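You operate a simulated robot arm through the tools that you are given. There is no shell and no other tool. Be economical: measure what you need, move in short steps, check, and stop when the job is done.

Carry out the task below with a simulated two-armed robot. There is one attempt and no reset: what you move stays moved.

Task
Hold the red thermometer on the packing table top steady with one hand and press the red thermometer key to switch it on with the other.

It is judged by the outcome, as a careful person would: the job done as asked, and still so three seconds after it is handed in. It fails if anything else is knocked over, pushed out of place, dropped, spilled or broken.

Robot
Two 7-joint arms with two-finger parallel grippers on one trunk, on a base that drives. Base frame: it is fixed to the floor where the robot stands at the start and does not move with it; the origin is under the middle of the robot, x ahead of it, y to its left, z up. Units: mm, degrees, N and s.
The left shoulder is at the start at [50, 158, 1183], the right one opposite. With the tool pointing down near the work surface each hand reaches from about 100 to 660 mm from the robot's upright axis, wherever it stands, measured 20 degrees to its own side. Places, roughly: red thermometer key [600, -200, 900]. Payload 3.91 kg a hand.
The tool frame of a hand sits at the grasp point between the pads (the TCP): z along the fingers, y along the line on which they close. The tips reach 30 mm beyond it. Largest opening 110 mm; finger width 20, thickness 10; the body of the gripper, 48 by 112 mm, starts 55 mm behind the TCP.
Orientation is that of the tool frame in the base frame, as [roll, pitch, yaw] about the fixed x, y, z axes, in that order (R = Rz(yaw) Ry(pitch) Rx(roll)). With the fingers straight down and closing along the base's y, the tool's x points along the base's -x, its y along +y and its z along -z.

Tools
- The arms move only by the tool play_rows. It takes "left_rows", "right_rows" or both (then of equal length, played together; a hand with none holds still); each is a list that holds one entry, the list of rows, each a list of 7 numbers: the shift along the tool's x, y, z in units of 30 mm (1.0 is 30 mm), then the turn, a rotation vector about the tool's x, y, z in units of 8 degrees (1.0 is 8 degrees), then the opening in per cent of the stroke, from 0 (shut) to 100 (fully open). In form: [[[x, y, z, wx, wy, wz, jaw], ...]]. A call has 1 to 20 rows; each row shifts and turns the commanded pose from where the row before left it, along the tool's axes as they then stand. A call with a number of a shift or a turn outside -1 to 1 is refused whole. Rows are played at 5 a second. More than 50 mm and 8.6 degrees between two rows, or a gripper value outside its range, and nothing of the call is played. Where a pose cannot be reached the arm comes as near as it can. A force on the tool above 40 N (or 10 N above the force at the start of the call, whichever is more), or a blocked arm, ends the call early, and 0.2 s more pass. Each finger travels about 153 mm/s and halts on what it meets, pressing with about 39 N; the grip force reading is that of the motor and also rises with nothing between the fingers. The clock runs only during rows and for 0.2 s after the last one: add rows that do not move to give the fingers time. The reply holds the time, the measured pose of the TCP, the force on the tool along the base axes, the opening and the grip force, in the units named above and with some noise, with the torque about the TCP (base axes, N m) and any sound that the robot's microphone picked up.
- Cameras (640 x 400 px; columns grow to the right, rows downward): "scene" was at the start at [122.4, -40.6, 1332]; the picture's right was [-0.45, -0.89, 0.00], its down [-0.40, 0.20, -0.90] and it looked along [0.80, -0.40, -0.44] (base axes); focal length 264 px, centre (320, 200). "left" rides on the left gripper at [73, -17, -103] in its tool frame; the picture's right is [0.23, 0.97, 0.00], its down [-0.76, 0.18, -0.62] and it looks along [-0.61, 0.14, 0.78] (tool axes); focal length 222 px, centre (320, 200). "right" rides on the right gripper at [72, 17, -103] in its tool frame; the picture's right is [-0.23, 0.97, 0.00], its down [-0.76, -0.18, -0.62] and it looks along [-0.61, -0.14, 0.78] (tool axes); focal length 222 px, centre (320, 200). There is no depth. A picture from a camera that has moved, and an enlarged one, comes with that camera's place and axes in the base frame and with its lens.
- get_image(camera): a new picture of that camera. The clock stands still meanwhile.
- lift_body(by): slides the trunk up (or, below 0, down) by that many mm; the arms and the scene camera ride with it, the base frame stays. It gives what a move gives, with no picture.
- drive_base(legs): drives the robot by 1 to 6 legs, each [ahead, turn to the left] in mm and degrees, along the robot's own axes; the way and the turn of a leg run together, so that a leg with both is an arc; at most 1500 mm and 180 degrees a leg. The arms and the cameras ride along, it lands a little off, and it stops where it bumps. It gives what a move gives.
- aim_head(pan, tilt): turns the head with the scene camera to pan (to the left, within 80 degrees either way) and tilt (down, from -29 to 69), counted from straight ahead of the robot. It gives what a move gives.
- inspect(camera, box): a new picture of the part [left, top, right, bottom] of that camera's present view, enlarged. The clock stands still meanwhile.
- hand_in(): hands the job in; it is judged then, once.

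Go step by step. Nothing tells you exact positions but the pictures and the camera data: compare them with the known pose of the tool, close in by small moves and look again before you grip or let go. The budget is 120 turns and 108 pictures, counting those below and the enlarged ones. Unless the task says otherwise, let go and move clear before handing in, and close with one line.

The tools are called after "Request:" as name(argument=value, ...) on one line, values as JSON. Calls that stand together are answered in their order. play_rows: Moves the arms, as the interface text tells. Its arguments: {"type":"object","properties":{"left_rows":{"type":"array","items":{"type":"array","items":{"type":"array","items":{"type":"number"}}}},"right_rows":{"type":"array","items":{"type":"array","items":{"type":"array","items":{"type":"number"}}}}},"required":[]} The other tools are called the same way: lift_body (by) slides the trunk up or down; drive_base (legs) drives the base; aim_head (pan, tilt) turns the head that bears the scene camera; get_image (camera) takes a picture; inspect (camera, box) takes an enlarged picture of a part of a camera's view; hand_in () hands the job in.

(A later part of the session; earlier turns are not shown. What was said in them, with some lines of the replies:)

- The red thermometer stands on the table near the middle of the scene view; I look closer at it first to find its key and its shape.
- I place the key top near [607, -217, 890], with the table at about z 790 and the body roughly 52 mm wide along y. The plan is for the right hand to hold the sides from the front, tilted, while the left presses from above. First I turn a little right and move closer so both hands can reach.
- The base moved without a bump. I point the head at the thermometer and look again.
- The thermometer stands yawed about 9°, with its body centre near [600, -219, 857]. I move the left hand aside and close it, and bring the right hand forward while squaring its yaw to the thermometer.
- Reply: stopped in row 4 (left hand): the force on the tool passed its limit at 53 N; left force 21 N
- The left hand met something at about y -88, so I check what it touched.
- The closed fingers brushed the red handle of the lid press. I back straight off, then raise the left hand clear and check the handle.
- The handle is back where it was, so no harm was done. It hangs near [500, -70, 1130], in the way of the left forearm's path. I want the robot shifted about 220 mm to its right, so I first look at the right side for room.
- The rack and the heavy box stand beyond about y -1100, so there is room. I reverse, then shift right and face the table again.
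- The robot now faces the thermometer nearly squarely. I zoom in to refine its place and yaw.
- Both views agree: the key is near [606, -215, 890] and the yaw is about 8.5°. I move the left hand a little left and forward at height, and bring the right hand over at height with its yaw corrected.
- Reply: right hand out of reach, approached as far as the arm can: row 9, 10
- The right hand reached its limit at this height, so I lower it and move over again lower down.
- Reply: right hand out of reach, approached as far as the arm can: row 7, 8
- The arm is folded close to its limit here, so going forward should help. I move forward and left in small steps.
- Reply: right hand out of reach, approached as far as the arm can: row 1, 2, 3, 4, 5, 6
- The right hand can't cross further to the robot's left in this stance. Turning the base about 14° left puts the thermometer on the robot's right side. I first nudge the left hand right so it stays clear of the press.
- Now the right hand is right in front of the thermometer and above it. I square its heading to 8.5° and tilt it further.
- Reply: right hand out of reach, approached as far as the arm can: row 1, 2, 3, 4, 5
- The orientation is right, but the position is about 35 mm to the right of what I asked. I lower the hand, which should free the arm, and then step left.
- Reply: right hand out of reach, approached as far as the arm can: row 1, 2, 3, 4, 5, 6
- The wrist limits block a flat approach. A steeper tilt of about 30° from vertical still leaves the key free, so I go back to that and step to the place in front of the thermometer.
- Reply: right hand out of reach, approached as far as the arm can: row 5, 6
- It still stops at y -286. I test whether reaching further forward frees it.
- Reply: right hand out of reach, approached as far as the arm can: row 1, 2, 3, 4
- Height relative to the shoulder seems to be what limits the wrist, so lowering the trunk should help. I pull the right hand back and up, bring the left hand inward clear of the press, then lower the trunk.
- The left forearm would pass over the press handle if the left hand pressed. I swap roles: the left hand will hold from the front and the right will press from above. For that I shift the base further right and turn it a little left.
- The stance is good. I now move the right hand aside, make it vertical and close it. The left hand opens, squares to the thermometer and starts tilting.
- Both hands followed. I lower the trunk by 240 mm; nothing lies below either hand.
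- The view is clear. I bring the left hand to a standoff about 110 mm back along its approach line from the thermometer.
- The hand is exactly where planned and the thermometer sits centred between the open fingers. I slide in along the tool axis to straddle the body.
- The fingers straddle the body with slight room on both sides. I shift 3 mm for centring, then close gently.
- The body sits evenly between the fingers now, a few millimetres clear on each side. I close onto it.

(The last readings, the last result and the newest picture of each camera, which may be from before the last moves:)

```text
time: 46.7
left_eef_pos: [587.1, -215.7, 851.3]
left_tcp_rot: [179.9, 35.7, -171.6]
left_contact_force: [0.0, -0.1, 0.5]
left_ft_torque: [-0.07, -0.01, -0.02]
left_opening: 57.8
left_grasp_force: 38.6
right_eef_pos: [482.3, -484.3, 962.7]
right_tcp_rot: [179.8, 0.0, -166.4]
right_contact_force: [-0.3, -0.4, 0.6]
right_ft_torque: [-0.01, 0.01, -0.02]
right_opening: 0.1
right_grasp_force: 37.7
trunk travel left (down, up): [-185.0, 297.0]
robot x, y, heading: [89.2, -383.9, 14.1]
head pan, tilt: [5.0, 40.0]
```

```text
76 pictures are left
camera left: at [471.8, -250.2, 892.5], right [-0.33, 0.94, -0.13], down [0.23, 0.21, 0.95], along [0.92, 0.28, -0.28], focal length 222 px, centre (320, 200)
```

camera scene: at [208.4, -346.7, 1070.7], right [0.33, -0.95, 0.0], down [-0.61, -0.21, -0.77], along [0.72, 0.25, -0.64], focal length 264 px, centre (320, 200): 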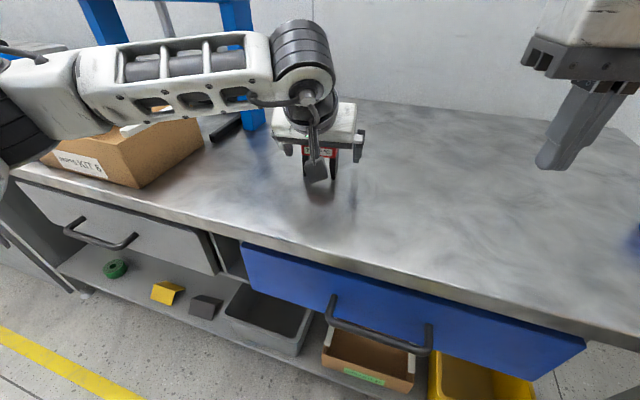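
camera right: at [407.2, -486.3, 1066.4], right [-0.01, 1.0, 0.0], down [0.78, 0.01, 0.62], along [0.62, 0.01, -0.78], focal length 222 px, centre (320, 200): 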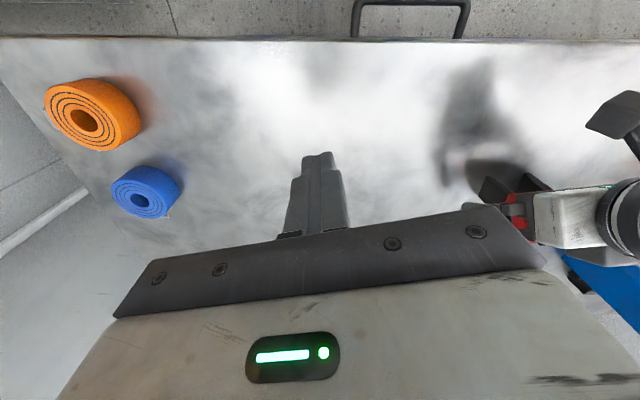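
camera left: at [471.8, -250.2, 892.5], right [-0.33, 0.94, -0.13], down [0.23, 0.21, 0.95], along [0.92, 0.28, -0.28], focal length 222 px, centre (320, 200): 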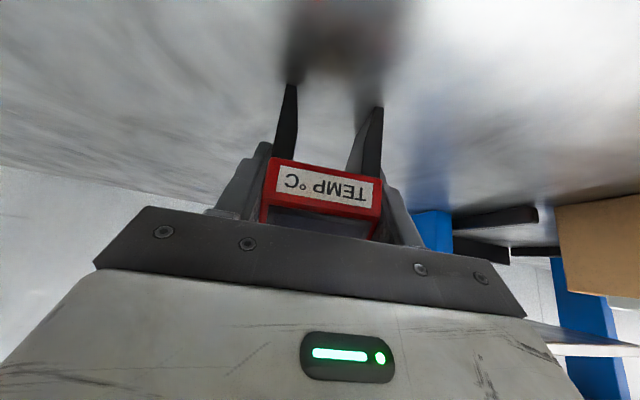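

The thermometer is held at 57.8 mm. To keep clear of the left wrist, I'll press with only the left finger of the opened right gripper, turned to a heading of 35°. I bring it above the key at a safe height first.

Request:
play_rows(right_rows=[[[0, 0, -1, 0, 0, -0.89, 100], [0, 0, -1, 0, 0, -0.89, 100], [0, 0, 0, 0, 0, -0.89, 100], [-0.952, 0.333, 0, 0, 0, 0, 100], [-0.952, 0.333, 0, 0, 0, 0, 100], [-0.952, 0.333, 0, 0, 0, 0, 100], [-0.952, 0.333, 0, 0, 0, 0, 100], [-0.952, 0.333, 0, 0, 0, 0, 100], [-0.952, 0.333, 0, 0, 0, 0, 100]]])

Request:
get_image(camera="scene")

Request:
get_image(camera="right")

```text
time: 48.7
left_eef_pos: [586.4, -215.0, 852.6]
left_tcp_rot: [179.9, 35.9, -171.6]
left_contact_force: [0.1, 0.3, 0.7]
left_ft_torque: [-0.11, -0.04, 0.02]
left_opening: 57.8
left_grasp_force: 38.7
right_eef_pos: [554.9, -434.0, 996.9]
right_tcp_rot: [179.7, 0.2, -145.0]
right_contact_force: [-0.1, -1.1, -0.2]
right_ft_torque: [0.02, 0.0, 0.01]
right_opening: 109.9
right_grasp_force: 0.0
right hand out of reach, approached as far as the arm can: row 6, 7, 8, 9
trunk travel left (down, up): [-185.0, 297.0]
robot x, y, heading: [89.6, -382.9, 14.1]
head pan, tilt: [5.0, 40.0]
```

```text
75 pictures are left
camera scene: at [208.3, -346.8, 1070.7], right [0.33, -0.95, 0.0], down [-0.61, -0.21, -0.77], along [0.72, 0.25, -0.64], focal length 264 px, centre (320, 200)
```

scene: 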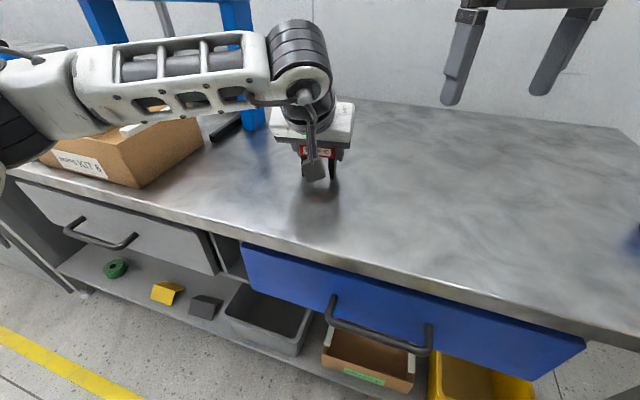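

```text
74 pictures are left
camera right: at [485.9, -463.3, 1101.1], right [-0.37, 0.93, 0.0], down [0.73, 0.29, 0.62], along [0.58, 0.24, -0.78], focal length 222 px, centre (320, 200)
```

right: 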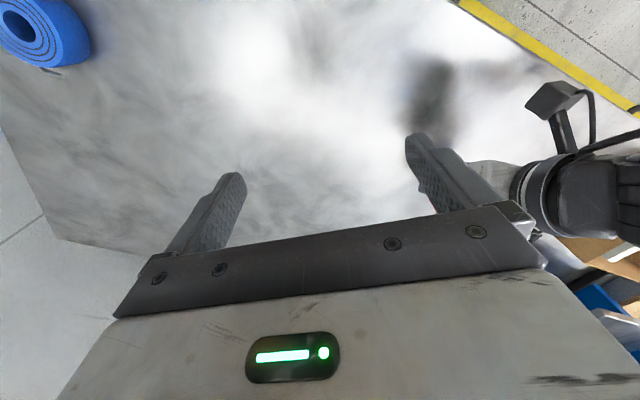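

The right hand stops short at this height. Lower should be easier for it, so I descend beside the thermometer, well clear of it, and try stepping over there.

Request:
play_rows(right_rows=[[[0, 0, 0.9, 0, 0, 0, 100], [0, 0, 0.9, 0, 0, 0, 100], [-0.8, 0, 0, 0, 0, 0, 100], [-0.8, 0, 0, 0, 0, 0, 100], [0, 0, 0, 0, 0, 0, 100]]])

```text
time: 49.9
left_eef_pos: [587.4, -215.8, 851.9]
left_tcp_rot: [179.9, 35.8, -171.5]
left_contact_force: [-0.3, -0.5, 1.5]
left_ft_torque: [-0.11, 0.0, -0.02]
left_opening: 57.8
left_grasp_force: 39.1
right_eef_pos: [584.0, -425.1, 939.6]
right_tcp_rot: [179.8, 0.0, -145.1]
right_contact_force: [-0.1, -0.1, -0.7]
right_ft_torque: [-0.02, 0.0, -0.02]
right_opening: 109.9
right_grasp_force: 0.0
right hand out of reach, approached as far as the arm can: row 3, 4
trunk travel left (down, up): [-185.0, 297.0]
robot x, y, heading: [89.7, -384.7, 14.0]
head pan, tilt: [5.0, 40.0]
```

Only slightly better. Leaning the right hand lowers its wrist, so I tilt it about 30° and test again.

Request:
play_rows(right_rows=[[[0, 0, 0, 0, -0.94, 0, 100], [0, 0, 0, 0, -0.94, 0, 100], [0, 0, 0, 0, -0.94, 0, 100], [0, 0, 0, 0, -0.94, 0, 100], [-0.7, 0.3, 0.4, 0, 0, 0, 100], [-0.7, 0.3, 0.4, 0, 0, 0, 100]]])

```text
time: 51.3
left_eef_pos: [586.8, -214.3, 851.4]
left_tcp_rot: [179.8, 35.7, -171.5]
left_contact_force: [-0.6, 1.3, 1.6]
left_ft_torque: [0.0, 0.0, 0.01]
left_opening: 57.8
left_grasp_force: 39.2
right_eef_pos: [612.9, -383.1, 940.3]
right_tcp_rot: [179.7, 30.2, -145.1]
right_contact_force: [0.4, -0.3, -0.8]
right_ft_torque: [0.02, 0.02, 0.0]
right_opening: 110.2
right_grasp_force: 0.1
trunk travel left (down, up): [-185.0, 297.0]
robot x, y, heading: [91.2, -384.4, 14.2]
head pan, tilt: [5.0, 40.0]
```

With the tilt it moves freely. I turn its heading to about 55° for more clearance from the left wrist, and go to a waypoint ahead of and to the right of the thermometer.

Request:
play_rows(right_rows=[[[0, 0, 0, -0.417, 0, -0.722, 100], [0, 0, 0, -0.417, 0, -0.722, 100], [0, 0, 0, -0.417, 0, -0.722, 100], [-0.733, -0.09, 0.295, 0, 0, 0, 100], [-0.733, -0.09, 0.295, 0, 0, 0, 100], [-0.733, -0.09, 0.295, 0, 0, 0, 100], [0, 0, 0, 0, 0, 0, 100]]])

Request:
get_image(camera="right")

Request:
get_image(camera="scene")

```text
time: 52.9
left_eef_pos: [586.4, -214.5, 851.7]
left_tcp_rot: [179.8, 35.7, -171.6]
left_contact_force: [-0.4, 0.6, 1.2]
left_ft_torque: [-0.1, 0.0, 0.04]
left_opening: 57.8
left_grasp_force: 38.8
right_eef_pos: [647.2, -347.0, 944.9]
right_tcp_rot: [179.8, 30.2, -125.1]
right_contact_force: [0.4, -0.5, 0.0]
right_ft_torque: [-0.02, 0.01, 0.0]
right_opening: 109.9
right_grasp_force: 0.1
right hand out of reach, approached as far as the arm can: row 6
trunk travel left (down, up): [-185.0, 297.0]
robot x, y, heading: [89.2, -383.5, 14.0]
head pan, tilt: [5.0, 40.0]
```

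```text
73 pictures are left
camera right: at [567.4, -431.7, 997.1], right [-0.69, 0.72, 0.12], down [0.35, 0.18, 0.92], along [0.64, 0.67, -0.37], focal length 222 px, centre (320, 200)
```

right: 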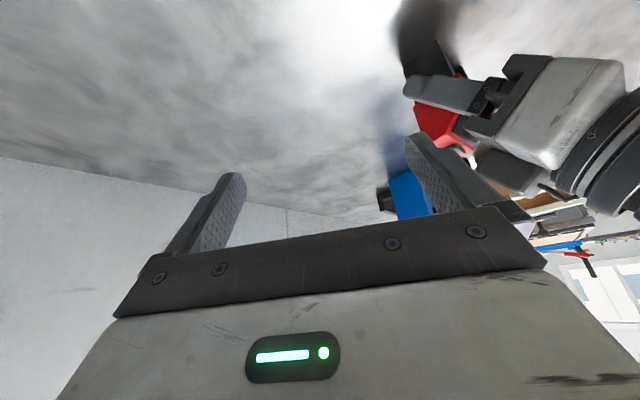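

```text
72 pictures are left
camera scene: at [208.3, -346.8, 1070.7], right [0.33, -0.95, 0.0], down [-0.61, -0.21, -0.77], along [0.72, 0.25, -0.64], focal length 264 px, centre (320, 200)
```

scene: 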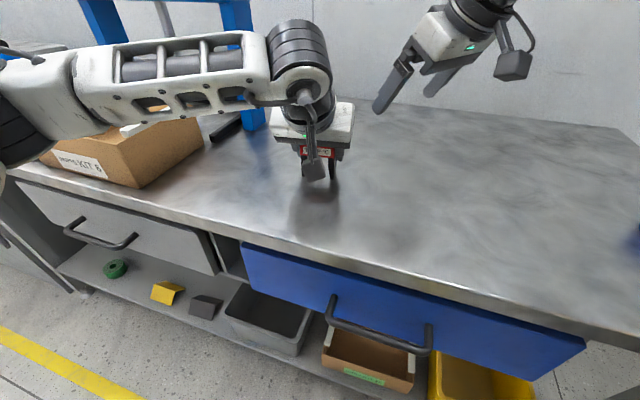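

The pressing finger is near [602, -307, 914] now. I edge toward the key in half-steps and see whether the arm follows.

Request:
play_rows(right_rows=[[[-0.53, 0.42, 0.4, 0, 0, 0, 100], [-0.53, 0.42, 0.4, 0, 0, 0, 100], [0, 0, 0, 0, 0, 0, 100]]])

```text
time: 53.7
left_eef_pos: [586.3, -216.0, 851.5]
left_tcp_rot: [179.9, 35.7, -171.6]
left_contact_force: [1.4, 0.0, 0.3]
left_ft_torque: [-0.1, -0.06, 0.02]
left_opening: 57.7
left_grasp_force: 38.8
right_eef_pos: [646.9, -345.8, 944.2]
right_tcp_rot: [179.8, 30.2, -124.9]
right_contact_force: [0.1, -0.9, -0.5]
right_ft_torque: [-0.01, 0.02, 0.02]
right_opening: 109.8
right_grasp_force: 0.0
right hand out of reach, approached as far as the arm can: row 1, 2
trunk travel left (down, up): [-185.0, 297.0]
robot x, y, heading: [89.4, -383.7, 13.8]
head pan, tilt: [5.0, 40.0]
```

The arm does not move at all here, so this is a wrist limit rather than reach. I test with more tilt.

Request:
play_rows(right_rows=[[[0, 0, 0, 0, -0.95, 0, 100], [0, 0, 0, 0, -0.95, 0, 100], [-0.5, 0.3, 0.5, 0, 0, 0, 100], [-0.5, 0.3, 0.5, 0, 0, 0, 100], [0, 0, 0, 0, 0, 0, 100]]])

```text
time: 54.9
left_eef_pos: [586.2, -214.9, 850.9]
left_tcp_rot: [-180.0, 35.5, -171.6]
left_contact_force: [-0.8, 0.6, 2.0]
left_ft_torque: [-0.09, 0.0, 0.01]
left_opening: 57.6
left_grasp_force: 39.1
right_eef_pos: [656.2, -300.8, 944.3]
right_tcp_rot: [179.7, 45.6, -125.1]
right_contact_force: [0.8, 0.3, -0.4]
right_ft_torque: [0.03, 0.0, -0.01]
right_opening: 110.0
right_grasp_force: 0.0
trunk travel left (down, up): [-185.0, 297.0]
robot x, y, heading: [91.7, -386.2, 14.2]
head pan, tilt: [5.0, 40.0]
```

Tilted to 45° it moves freely. I turn it 10° more for clearance and move the finger edge to hover about 15 mm above the key.

Request:
play_rows(right_rows=[[[0, 0, 0, -0.45, 0, -0.44, 100], [0, 0, 0, -0.45, 0, -0.44, 100], [-0.263, 0.248, 0.41, 0, 0, 0, 100], [-0.263, 0.248, 0.41, 0, 0, 0, 100], [-0.263, 0.248, 0.41, 0, 0, 0, 100], [0, 0, 0, 0, 0, 0, 100]]])

Request:
get_image(camera="right")

Request:
inspect(camera="scene", box=[260, 60, 420, 180])

```text
time: 56.1
left_eef_pos: [585.5, -215.4, 851.3]
left_tcp_rot: [179.7, 35.7, -172.0]
left_contact_force: [-13.8, 4.3, 3.9]
left_ft_torque: [-0.33, -1.22, -0.58]
left_opening: 57.8
left_grasp_force: 38.6
right_eef_pos: [624.3, -284.9, 941.1]
right_tcp_rot: [-179.9, 46.8, -116.1]
right_contact_force: [13.0, -3.7, 4.5]
right_ft_torque: [0.08, 0.17, -0.24]
right_opening: 103.2
right_grasp_force: 0.1
right hand out of reach, approached as far as the arm can: row 2, 3, 4, 5
trunk travel left (down, up): [-185.0, 297.0]
robot x, y, heading: [87.8, -382.4, 13.9]
head pan, tilt: [5.0, 40.0]
stopped in row 5 (right hand): the force on the tool passed its limit at 43 N (the readings are from after the stop); the commanded pose is now the measured one
```

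```text
71 pictures are left
camera right: at [554.4, -390.0, 958.6], right [-0.81, 0.57, 0.16], down [0.19, -0.02, 0.98], along [0.56, 0.82, -0.09], focal length 222 px, centre (320, 200)
```

right: 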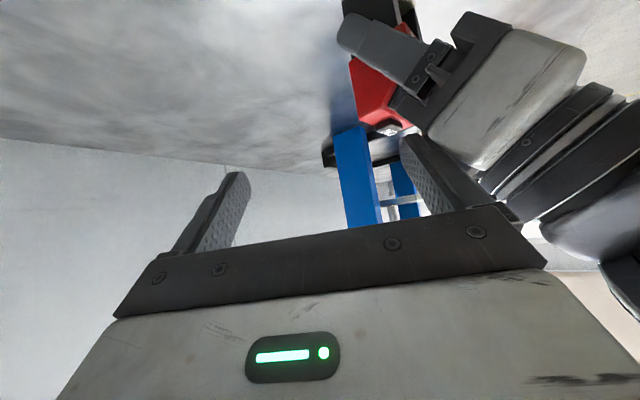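

```text
3.33 times, centred on (340, 120) of scene
camera zoom: at [207.8, -347.0, 1070.7], right [0.33, -0.95, 0.0], down [-0.61, -0.21, -0.77], along [0.72, 0.25, -0.64], focal length 880 px, centre (253, 467)
```

zoom: 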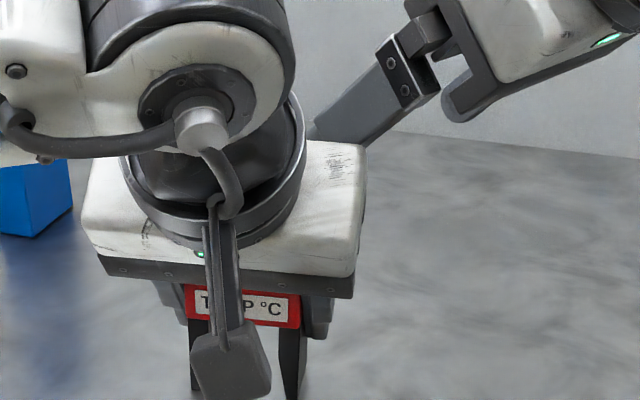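

The heading change pushed the right finger against the left gripper, and the thermometer is still held. I back the right hand straight off and return to the 55° heading.

Request:
play_rows(right_rows=[[[0, -0.6, 0, 0, 0, 0, 100], [0, -0.8, -0.3, 0, 0, 0, 100], [0, 0, 0, 0.4, 0, 0.4, 100], [0, 0, 0, 0.4, 0, 0.4, 100], [0, 0, 0, 0, 0, 0, 100]]])

Request:
get_image(camera="left")

```text
time: 57.3
left_eef_pos: [586.8, -215.5, 850.9]
left_tcp_rot: [179.7, 35.8, -171.6]
left_contact_force: [3.6, -1.7, 9.4]
left_ft_torque: [-0.38, -0.07, 0.13]
left_opening: 58.0
left_grasp_force: 39.1
right_eef_pos: [634.1, -297.4, 940.5]
right_tcp_rot: [179.6, 46.5, -125.1]
right_contact_force: [-0.1, -1.5, -0.1]
right_ft_torque: [0.0, -0.02, -0.04]
right_opening: 109.9
right_grasp_force: 0.0
right hand out of reach, approached as far as the arm can: row 2
trunk travel left (down, up): [-185.0, 297.0]
robot x, y, heading: [84.6, -384.3, 14.1]
head pan, tilt: [5.0, 40.0]
```

```text
69 pictures are left
camera left: at [471.7, -250.0, 892.3], right [-0.33, 0.94, -0.13], down [0.22, 0.21, 0.95], along [0.92, 0.28, -0.28], focal length 222 px, centre (320, 200)
```

left: 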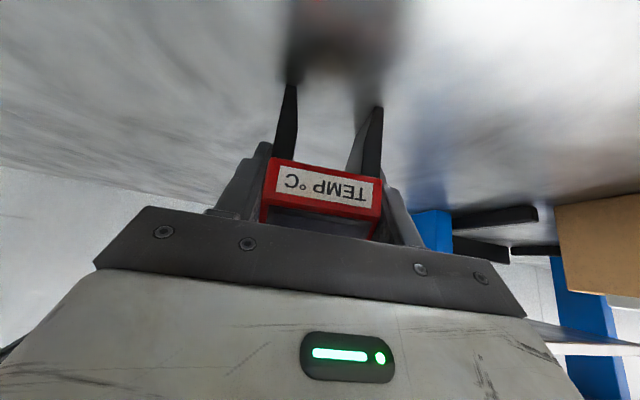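

The thermometer hasn't moved. I try the approach again at the 55° heading in small steps, keeping toward the far side.

Request:
play_rows(right_rows=[[[-0.27, -0.3, 0.27, 0, 0, 0, 100], [-0.27, 0, 0.27, 0, 0, 0, 100], [0, 0, 0, 0, 0, 0, 100]]])

```text
time: 58.1
left_eef_pos: [586.4, -215.1, 852.3]
left_tcp_rot: [179.7, 35.7, -171.7]
left_contact_force: [1.4, 0.4, 12.3]
left_ft_torque: [-0.42, -0.08, 0.01]
left_opening: 57.6
left_grasp_force: 39.6
right_eef_pos: [650.1, -295.7, 940.6]
right_tcp_rot: [179.6, 46.6, -125.1]
right_contact_force: [-0.3, -0.2, -0.1]
right_ft_torque: [-0.03, -0.02, 0.0]
right_opening: 110.1
right_grasp_force: 0.1
right hand out of reach, approached as far as the arm can: row 2
trunk travel left (down, up): [-185.0, 297.0]
robot x, y, heading: [88.6, -387.8, 13.7]
head pan, tilt: [5.0, 40.0]
```

The two gripper bodies are too close at this angle. Laying the left hand flatter, at about 50° from vertical, frees much more room. I back the right hand off first, then open the left, tilt it about its grasp point and close again.

Request:
play_rows(right_rows=[[[0.5, -0.3, -0.6, 0, 0, 0, 100], [0.5, -0.3, -0.6, 0, 0, 0, 100], [0.5, -0.3, -0.6, 0, 0, 0, 100], [0, 0, 0, 0, 0, 0, 100], [0, 0, 0, 0, 0, 0, 100], [0, 0, 0, 0, 0, 0, 100], [0, 0, 0, 0, 0, 0, 100], [0, 0, 0, 0, 0, 0, 100]]], left_rows=[[[0, 0, 0, 0, 0, 0, 45], [0, 0, 0, 0, 0, 0, 45], [0, 0, 0, 0, 0, 0, 45], [0, 0, 0, 0, 0, 0, 57], [0, 0, 0, 0, 0, 0, 66], [0, 0, 0, 0, -0.9, 0, 66], [0, 0, 0, 0, -0.9, 0, 66], [0, 0, 0, 0, 0, 0, 66]]])

Request:
get_image(camera="left")

Request:
get_image(camera="scene")

```text
time: 59.9
left_eef_pos: [585.3, -214.6, 850.6]
left_tcp_rot: [179.6, 50.2, -171.9]
left_contact_force: [0.6, -0.5, -0.7]
left_ft_torque: [-0.03, 0.05, 0.0]
left_opening: 72.6
left_grasp_force: 0.0
right_eef_pos: [633.5, -367.5, 943.2]
right_tcp_rot: [179.6, 46.5, -125.1]
right_contact_force: [-0.4, -0.3, -0.8]
right_ft_torque: [0.0, 0.01, 0.01]
right_opening: 110.2
right_grasp_force: 0.0
trunk travel left (down, up): [-185.0, 297.0]
robot x, y, heading: [85.4, -387.6, 13.8]
head pan, tilt: [5.0, 40.0]
```

```text
68 pictures are left
camera left: at [465.0, -250.1, 860.4], right [-0.29, 0.94, -0.17], down [-0.01, 0.17, 0.98], along [0.96, 0.29, -0.04], focal length 222 px, centre (320, 200)
```

left: 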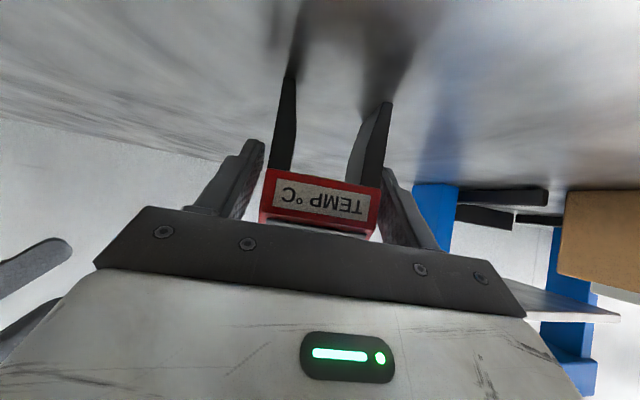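

```text
67 pictures are left
camera scene: at [208.5, -346.8, 1070.7], right [0.33, -0.95, 0.0], down [-0.61, -0.21, -0.77], along [0.72, 0.25, -0.64], focal length 264 px, centre (320, 200)
```

scene: 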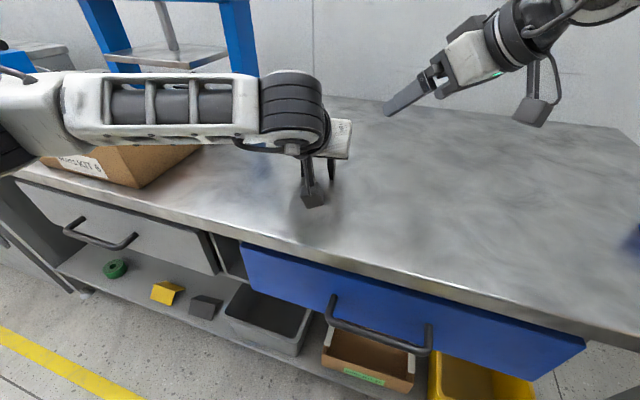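

The flatter pose left the thermometer untouched and centred. I close the left hand on it again and turn the right hand to a 45° heading.

Request:
play_rows(left_rows=[[[0, 0, 0, 0, 0, 0, 58], [0, 0, 0, 0, 0, 0, 54], [0, 0, 0, 0, 0, 0, 50], [0, 0, 0, 0, 0, 0, 46], [0, 0, 0, 0, 0, 0, 45], [0, 0, 0, 0, 0, 0, 45]]], right_rows=[[[0, 0, 0, 0.45, 0, 0.44, 100], [0, 0, 0, 0.45, 0, 0.44, 100], [0, 0, 0, 0, 0, 0, 100], [0, 0, 0, 0, 0, 0, 100], [0, 0, 0, 0, 0, 0, 100], [0, 0, 0, 0, 0, 0, 100]]])

Request:
play_rows(right_rows=[[[-0.39, 0.567, 0.49, 0, 0, 0, 100], [-0.39, 0.567, 0.49, 0, 0, 0, 100], [0, 0, 0, 0, 0, 0, 100]]])

Request:
get_image(camera="right")

```text
time: 61.3
left_eef_pos: [586.3, -215.3, 850.4]
left_tcp_rot: [179.5, 49.9, -172.0]
left_contact_force: [-1.2, -0.2, 0.0]
left_ft_torque: [-0.02, -0.02, 0.01]
left_opening: 57.6
left_grasp_force: 39.4
right_eef_pos: [632.0, -367.4, 944.7]
right_tcp_rot: [179.4, 46.4, -135.3]
right_contact_force: [-0.7, 0.1, -1.0]
right_ft_torque: [-0.01, -0.01, -0.03]
right_opening: 110.0
right_grasp_force: 0.0
trunk travel left (down, up): [-185.0, 297.0]
robot x, y, heading: [91.8, -385.3, 13.8]
head pan, tilt: [5.0, 40.0]
```

```text
time: 62.1
left_eef_pos: [586.0, -214.3, 850.1]
left_tcp_rot: [179.6, 50.0, -171.9]
left_contact_force: [-1.5, 0.6, -0.7]
left_ft_torque: [-0.09, -0.02, -0.03]
left_opening: 57.8
left_grasp_force: 38.8
right_eef_pos: [635.6, -316.4, 941.4]
right_tcp_rot: [179.3, 46.4, -135.4]
right_contact_force: [-0.2, -0.7, -0.4]
right_ft_torque: [0.02, 0.01, -0.03]
right_opening: 110.0
right_grasp_force: 0.1
trunk travel left (down, up): [-185.0, 297.0]
robot x, y, heading: [87.3, -384.6, 13.7]
head pan, tilt: [5.0, 40.0]
```

```text
66 pictures are left
camera right: at [535.3, -394.5, 959.9], right [-0.58, 0.8, 0.17], down [0.18, -0.08, 0.98], along [0.8, 0.6, -0.1], focal length 222 px, centre (320, 200)
```

right: 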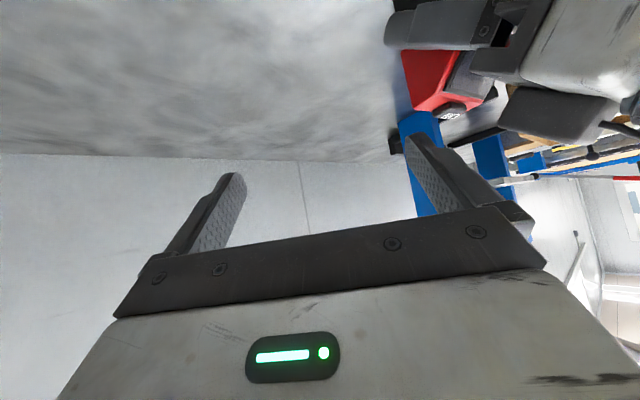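

It tracks well now, and I can see the key just beyond the finger tip. I finish the move to hover over the key.

Request:
play_rows(right_rows=[[[-0.35, 0.575, 0.5, 0, 0, 0, 100], [-0.35, 0.575, 0.5, 0, 0, 0, 100], [0, 0, 0, 0, 0, 0, 100]]])

Request:
get_image(camera="right")

Request:
inspect(camera="scene", box=[260, 60, 420, 180])

```text
time: 62.9
left_eef_pos: [586.5, -214.0, 850.0]
left_tcp_rot: [179.4, 50.0, -171.9]
left_contact_force: [0.2, -1.1, 0.3]
left_ft_torque: [-0.07, -0.01, -0.02]
left_opening: 58.0
left_grasp_force: 38.5
right_eef_pos: [631.2, -296.3, 936.0]
right_tcp_rot: [179.3, 46.6, -135.4]
right_contact_force: [0.0, -0.3, -0.9]
right_ft_torque: [-0.02, 0.01, -0.02]
right_opening: 110.0
right_grasp_force: 0.0
right hand out of reach, approached as far as the arm can: row 1, 2
trunk travel left (down, up): [-185.0, 297.0]
robot x, y, heading: [89.0, -381.4, 13.9]
head pan, tilt: [5.0, 40.0]
```

```text
65 pictures are left
camera right: at [531.0, -374.4, 955.1], right [-0.58, 0.8, 0.17], down [0.18, -0.08, 0.98], along [0.8, 0.6, -0.1], focal length 222 px, centre (320, 200)
```

right: 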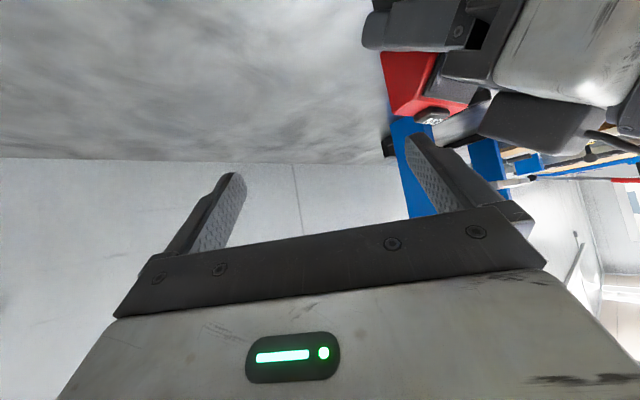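

```text
3.33 times, centred on (340, 120) of scene
camera zoom: at [208.5, -346.9, 1070.7], right [0.33, -0.95, 0.0], down [-0.61, -0.21, -0.77], along [0.72, 0.25, -0.64], focal length 880 px, centre (253, 467)
```

zoom: 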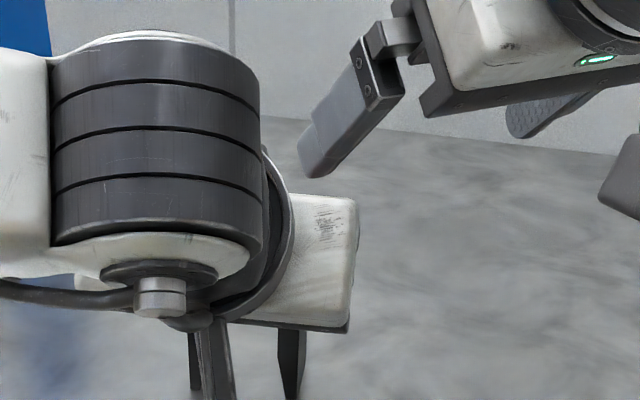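

The limit is again just short by about 30 mm, and more tilt freed it before. I tilt another 12° in place and turn the heading to about 52° to keep the bodies apart.

Request:
play_rows(right_rows=[[[0, 0, 0, 0, -0.75, 0, 100], [0, 0, 0, 0, -0.75, 0, 100], [0, 0, 0, -0.73, 0, -0.48, 100], [0, 0, 0, 0, 0, 0, 100]]])

```text
time: 63.9
left_eef_pos: [585.5, -214.6, 850.8]
left_tcp_rot: [179.6, 50.0, -171.9]
left_contact_force: [0.0, 0.7, 0.4]
left_ft_torque: [-0.08, -0.05, -0.04]
left_opening: 57.8
left_grasp_force: 39.1
right_eef_pos: [632.1, -297.0, 937.3]
right_tcp_rot: [179.5, 58.4, -128.3]
right_contact_force: [0.1, -0.5, -0.6]
right_ft_torque: [-0.03, -0.01, 0.0]
right_opening: 110.2
right_grasp_force: 0.0
trunk travel left (down, up): [-185.0, 297.0]
robot x, y, heading: [90.0, -383.9, 13.9]
head pan, tilt: [5.0, 40.0]
```

All reached. The finger edge is about 27 mm short of the key and 20 mm above it, so I step over to hover.

Request:
play_rows(right_rows=[[[-0.15, 0.16, 0.435, 0, 0, 0, 100], [-0.15, 0.16, 0.435, 0, 0, 0, 100], [0, 0, 0, 0, 0, 0, 100]]])

Request:
get_image(camera="right")

Request:
inspect(camera="scene", box=[260, 60, 420, 180])

```text
time: 64.7
left_eef_pos: [586.0, -213.9, 850.7]
left_tcp_rot: [179.5, 50.1, -171.9]
left_contact_force: [-0.9, 0.3, 0.7]
left_ft_torque: [-0.04, -0.02, 0.0]
left_opening: 57.7
left_grasp_force: 39.2
right_eef_pos: [640.0, -269.1, 929.8]
right_tcp_rot: [179.6, 58.5, -128.2]
right_contact_force: [0.5, 0.1, -0.2]
right_ft_torque: [0.01, -0.01, 0.01]
right_opening: 110.2
right_grasp_force: 0.0
trunk travel left (down, up): [-185.0, 297.0]
robot x, y, heading: [91.4, -383.5, 14.1]
head pan, tilt: [5.0, 40.0]
```

```text
63 pictures are left
camera right: at [549.5, -359.3, 922.7], right [-0.7, 0.69, 0.2], down [0.06, -0.22, 0.97], along [0.72, 0.69, 0.11], focal length 222 px, centre (320, 200)
```

right: 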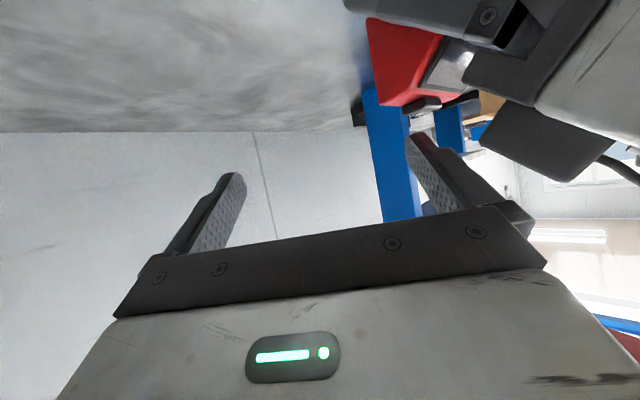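

```text
3.33 times, centred on (340, 120) of scene
camera zoom: at [208.5, -346.8, 1070.7], right [0.33, -0.95, 0.0], down [-0.61, -0.21, -0.77], along [0.72, 0.25, -0.64], focal length 880 px, centre (253, 467)
```

zoom: 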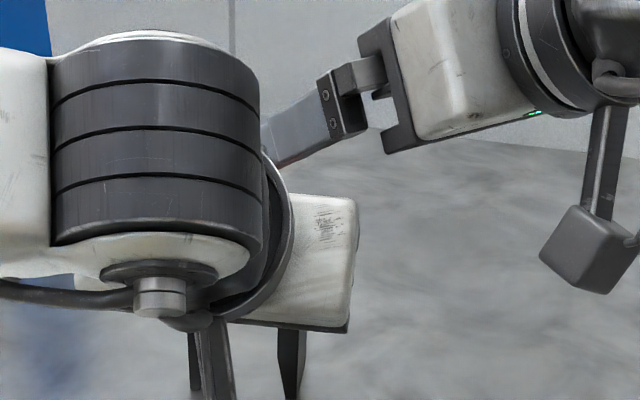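

The finger is over the thermometer's top. I zoom in to check its line to the key before pressing.

Request:
inspect(camera="right", box=[360, 60, 520, 160])

```text
4.00 times, centred on (440, 110) of right
camera zoom: at [549.5, -359.3, 922.7], right [-0.7, 0.69, 0.2], down [0.06, -0.22, 0.97], along [0.72, 0.69, 0.11], focal length 888 px, centre (-160, 560)
```

zoom: 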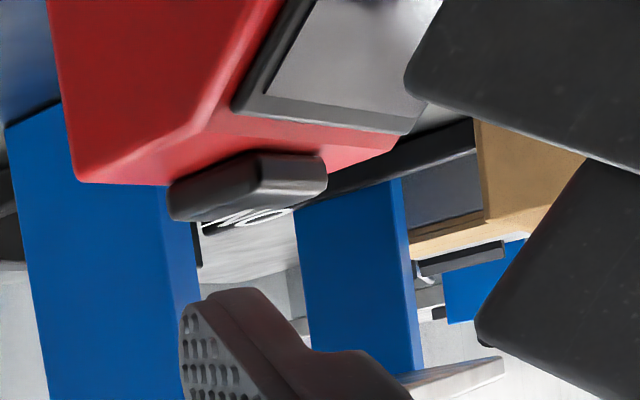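

The finger tip is aligned with the key, about 10 mm above it. I lower it straight down in small steps and watch the force.

Request:
play_rows(right_rows=[[[0.085, 0, 0.052, 0, 0, 0, 100], [0.085, 0, 0.052, 0, 0, 0, 100], [0.071, 0, 0.044, 0, 0, 0, 100], [0, 0, 0, 0, 0, 0, 100]]])

Request:
inspect(camera="right", box=[360, 60, 520, 160])

```text
time: 65.7
left_eef_pos: [586.4, -214.7, 851.3]
left_tcp_rot: [179.6, 49.9, -171.9]
left_contact_force: [1.2, -0.7, 0.5]
left_ft_torque: [-0.07, 0.0, 0.04]
left_opening: 57.8
left_grasp_force: 39.3
right_eef_pos: [640.1, -270.4, 922.5]
right_tcp_rot: [179.6, 58.5, -128.3]
right_contact_force: [-0.1, -0.1, -0.6]
right_ft_torque: [-0.01, 0.0, -0.02]
right_opening: 109.9
right_grasp_force: 0.0
trunk travel left (down, up): [-185.0, 297.0]
robot x, y, heading: [90.5, -384.5, 13.9]
head pan, tilt: [5.0, 40.0]
```

```text
4.00 times, centred on (440, 110) of right
camera zoom: at [549.3, -359.2, 914.0], right [-0.7, 0.69, 0.2], down [0.06, -0.22, 0.97], along [0.72, 0.69, 0.11], focal length 888 px, centre (-160, 560)
```

zoom: 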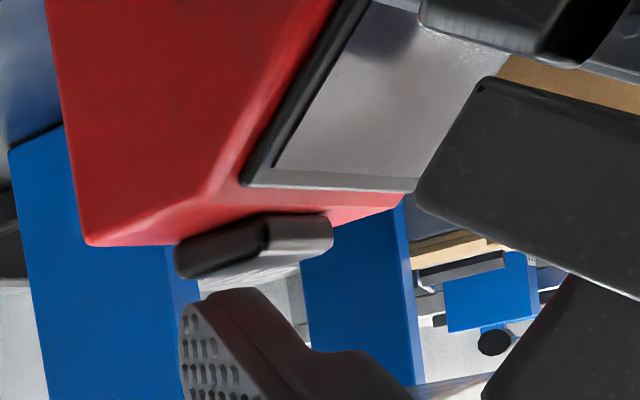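

About 2 mm remain above the key, which looks aligned. I press on in 2 mm steps.

Request:
play_rows(right_rows=[[[0.057, 0, 0.035, 0, 0, 0, 100], [0.057, 0, 0.035, 0, 0, 0, 100], [0, 0, 0, 0, 0, 0, 100]]])

Request:
inspect(camera="right", box=[360, 60, 520, 160])

```text
time: 66.5
left_eef_pos: [585.5, -213.9, 849.6]
left_tcp_rot: [179.6, 50.0, -171.9]
left_contact_force: [1.8, -0.7, -0.4]
left_ft_torque: [-0.08, -0.07, 0.08]
left_opening: 57.8
left_grasp_force: 38.4
right_eef_pos: [639.3, -270.3, 919.2]
right_tcp_rot: [179.5, 58.6, -128.4]
right_contact_force: [-0.1, 0.6, 3.7]
right_ft_torque: [0.14, 0.15, -0.03]
right_opening: 109.7
right_grasp_force: 0.0
trunk travel left (down, up): [-185.0, 297.0]
robot x, y, heading: [91.4, -385.4, 14.2]
head pan, tilt: [5.0, 40.0]
heard: click
```

```text
4.00 times, centred on (440, 110) of right
camera zoom: at [549.3, -359.2, 910.3], right [-0.7, 0.69, 0.2], down [0.06, -0.22, 0.97], along [0.72, 0.69, 0.11], focal length 888 px, centre (-160, 560)
```

zoom: 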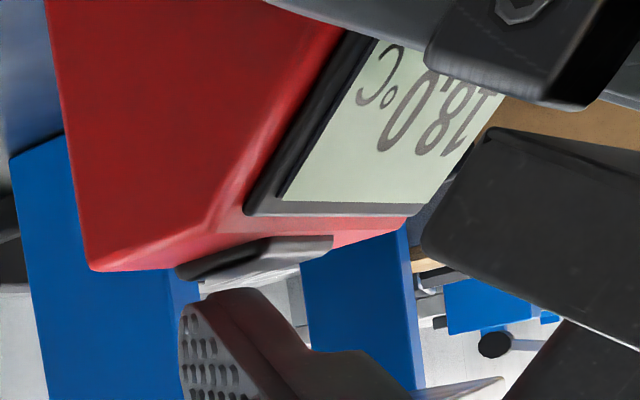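

It clicked and the screen shows 18.0 °C, so it is on. I lift the right finger straight up and retreat it the way it came.

Request:
play_rows(right_rows=[[[-0.28, 0, -0.17, 0, 0, 0, 100], [-0.28, 0, -0.17, 0, 0, 0, 100], [0.2, -0.3, -0.8, 0, 0, 0, 100], [0.2, -0.3, -0.8, 0, 0, 0, 100], [0.2, -0.3, -0.8, 0, 0, 0, 100], [0.2, -0.3, -0.8, 0, 0, 0, 100], [0.2, -0.3, -0.8, 0, 0, 0, 100]]])

Request:
get_image(camera="right")

```text
time: 68.1
left_eef_pos: [586.0, -215.8, 849.9]
left_tcp_rot: [179.5, 50.0, -171.9]
left_contact_force: [0.0, -1.4, 0.4]
left_ft_torque: [-0.1, -0.06, -0.05]
left_opening: 57.7
left_grasp_force: 38.8
right_eef_pos: [603.4, -391.4, 974.5]
right_tcp_rot: [179.4, 58.5, -128.4]
right_contact_force: [-0.2, 0.3, 0.0]
right_ft_torque: [-0.02, 0.01, 0.0]
right_opening: 110.1
right_grasp_force: 0.0
trunk travel left (down, up): [-185.0, 297.0]
robot x, y, heading: [86.5, -385.9, 13.9]
head pan, tilt: [5.0, 40.0]
```

```text
58 pictures are left
camera right: at [512.2, -480.4, 967.0], right [-0.7, 0.69, 0.2], down [0.06, -0.22, 0.97], along [0.72, 0.69, 0.11], focal length 222 px, centre (320, 200)
```

right: 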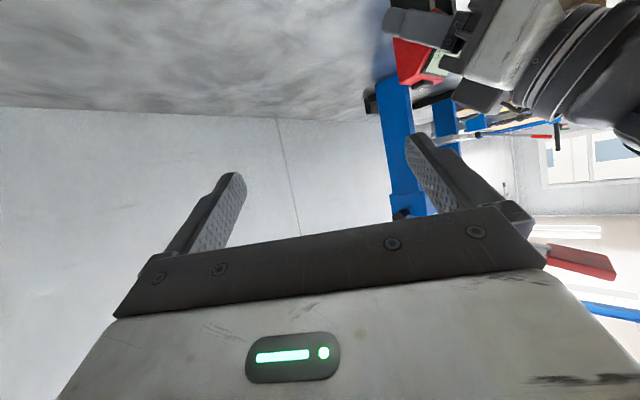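

The right hand is clear. I open the left hand gently and back it out along its own axis.

Request:
play_rows(left_rows=[[[0, 0, 0, 0, 0, 0, 58], [0, 0, 0, 0, 0, 0, 75], [0, 0, 0, 0, 0, 0, 90], [0, 0, -0.5, 0, 0, 0, 90], [0, 0, -0.7, 0, 0, 0, 90], [0, 0, -0.7, 0, 0, 0, 90], [0, 0, -0.7, 0, 0, 0, 90], [0, 0, -0.7, 0, 0, 0, 90]]])

Request:
get_image(camera="left")

Request:
get_image(camera="scene")

```text
time: 69.9
left_eef_pos: [511.4, -226.9, 912.6]
left_tcp_rot: [179.6, 50.0, -171.9]
left_contact_force: [0.6, -0.1, 0.4]
left_ft_torque: [-0.01, 0.03, 0.0]
left_opening: 98.9
left_grasp_force: 0.1
right_eef_pos: [602.8, -391.0, 975.8]
right_tcp_rot: [179.6, 58.5, -128.3]
right_contact_force: [0.5, 0.0, -1.1]
right_ft_torque: [0.01, 0.03, -0.03]
right_opening: 110.3
right_grasp_force: 0.1
trunk travel left (down, up): [-185.0, 297.0]
robot x, y, heading: [87.1, -386.6, 14.2]
head pan, tilt: [5.0, 40.0]
```

```text
57 pictures are left
camera left: at [389.7, -261.9, 924.0], right [-0.29, 0.94, -0.17], down [-0.01, 0.17, 0.98], along [0.96, 0.29, -0.04], focal length 222 px, centre (320, 200)
```

left: 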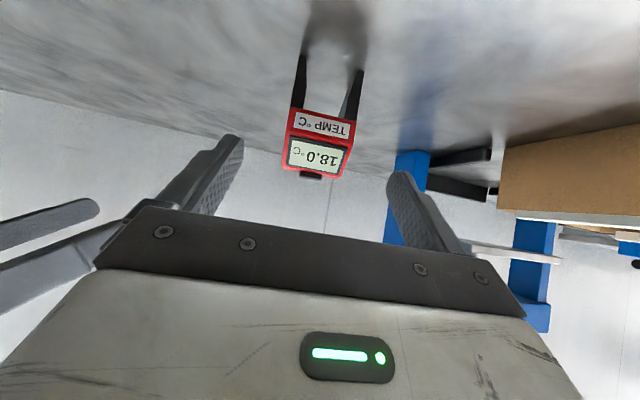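

```text
56 pictures are left
camera scene: at [208.5, -346.8, 1070.7], right [0.33, -0.95, 0.0], down [-0.61, -0.21, -0.77], along [0.72, 0.25, -0.64], focal length 264 px, centre (320, 200)
```

scene: 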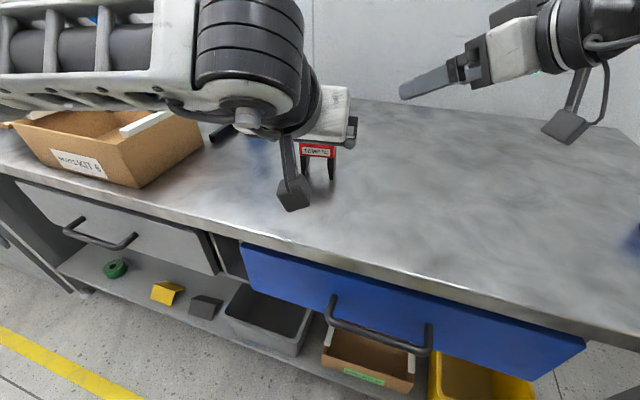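

The thermometer stands in its place showing 18.0 °C. Both hands are clear and everything else is where it was, so I hand in.

Request:
hand_in()

```text
The job is handed in.
```

The red thermometer is on and reads 18.0 °C: the left hand held it while the right hand pressed its key. It still stands in its place, both hands are clear, and nothing else was moved out of place, though the left hand briefly bumped the lid press handle, which looked unmoved afterwards.
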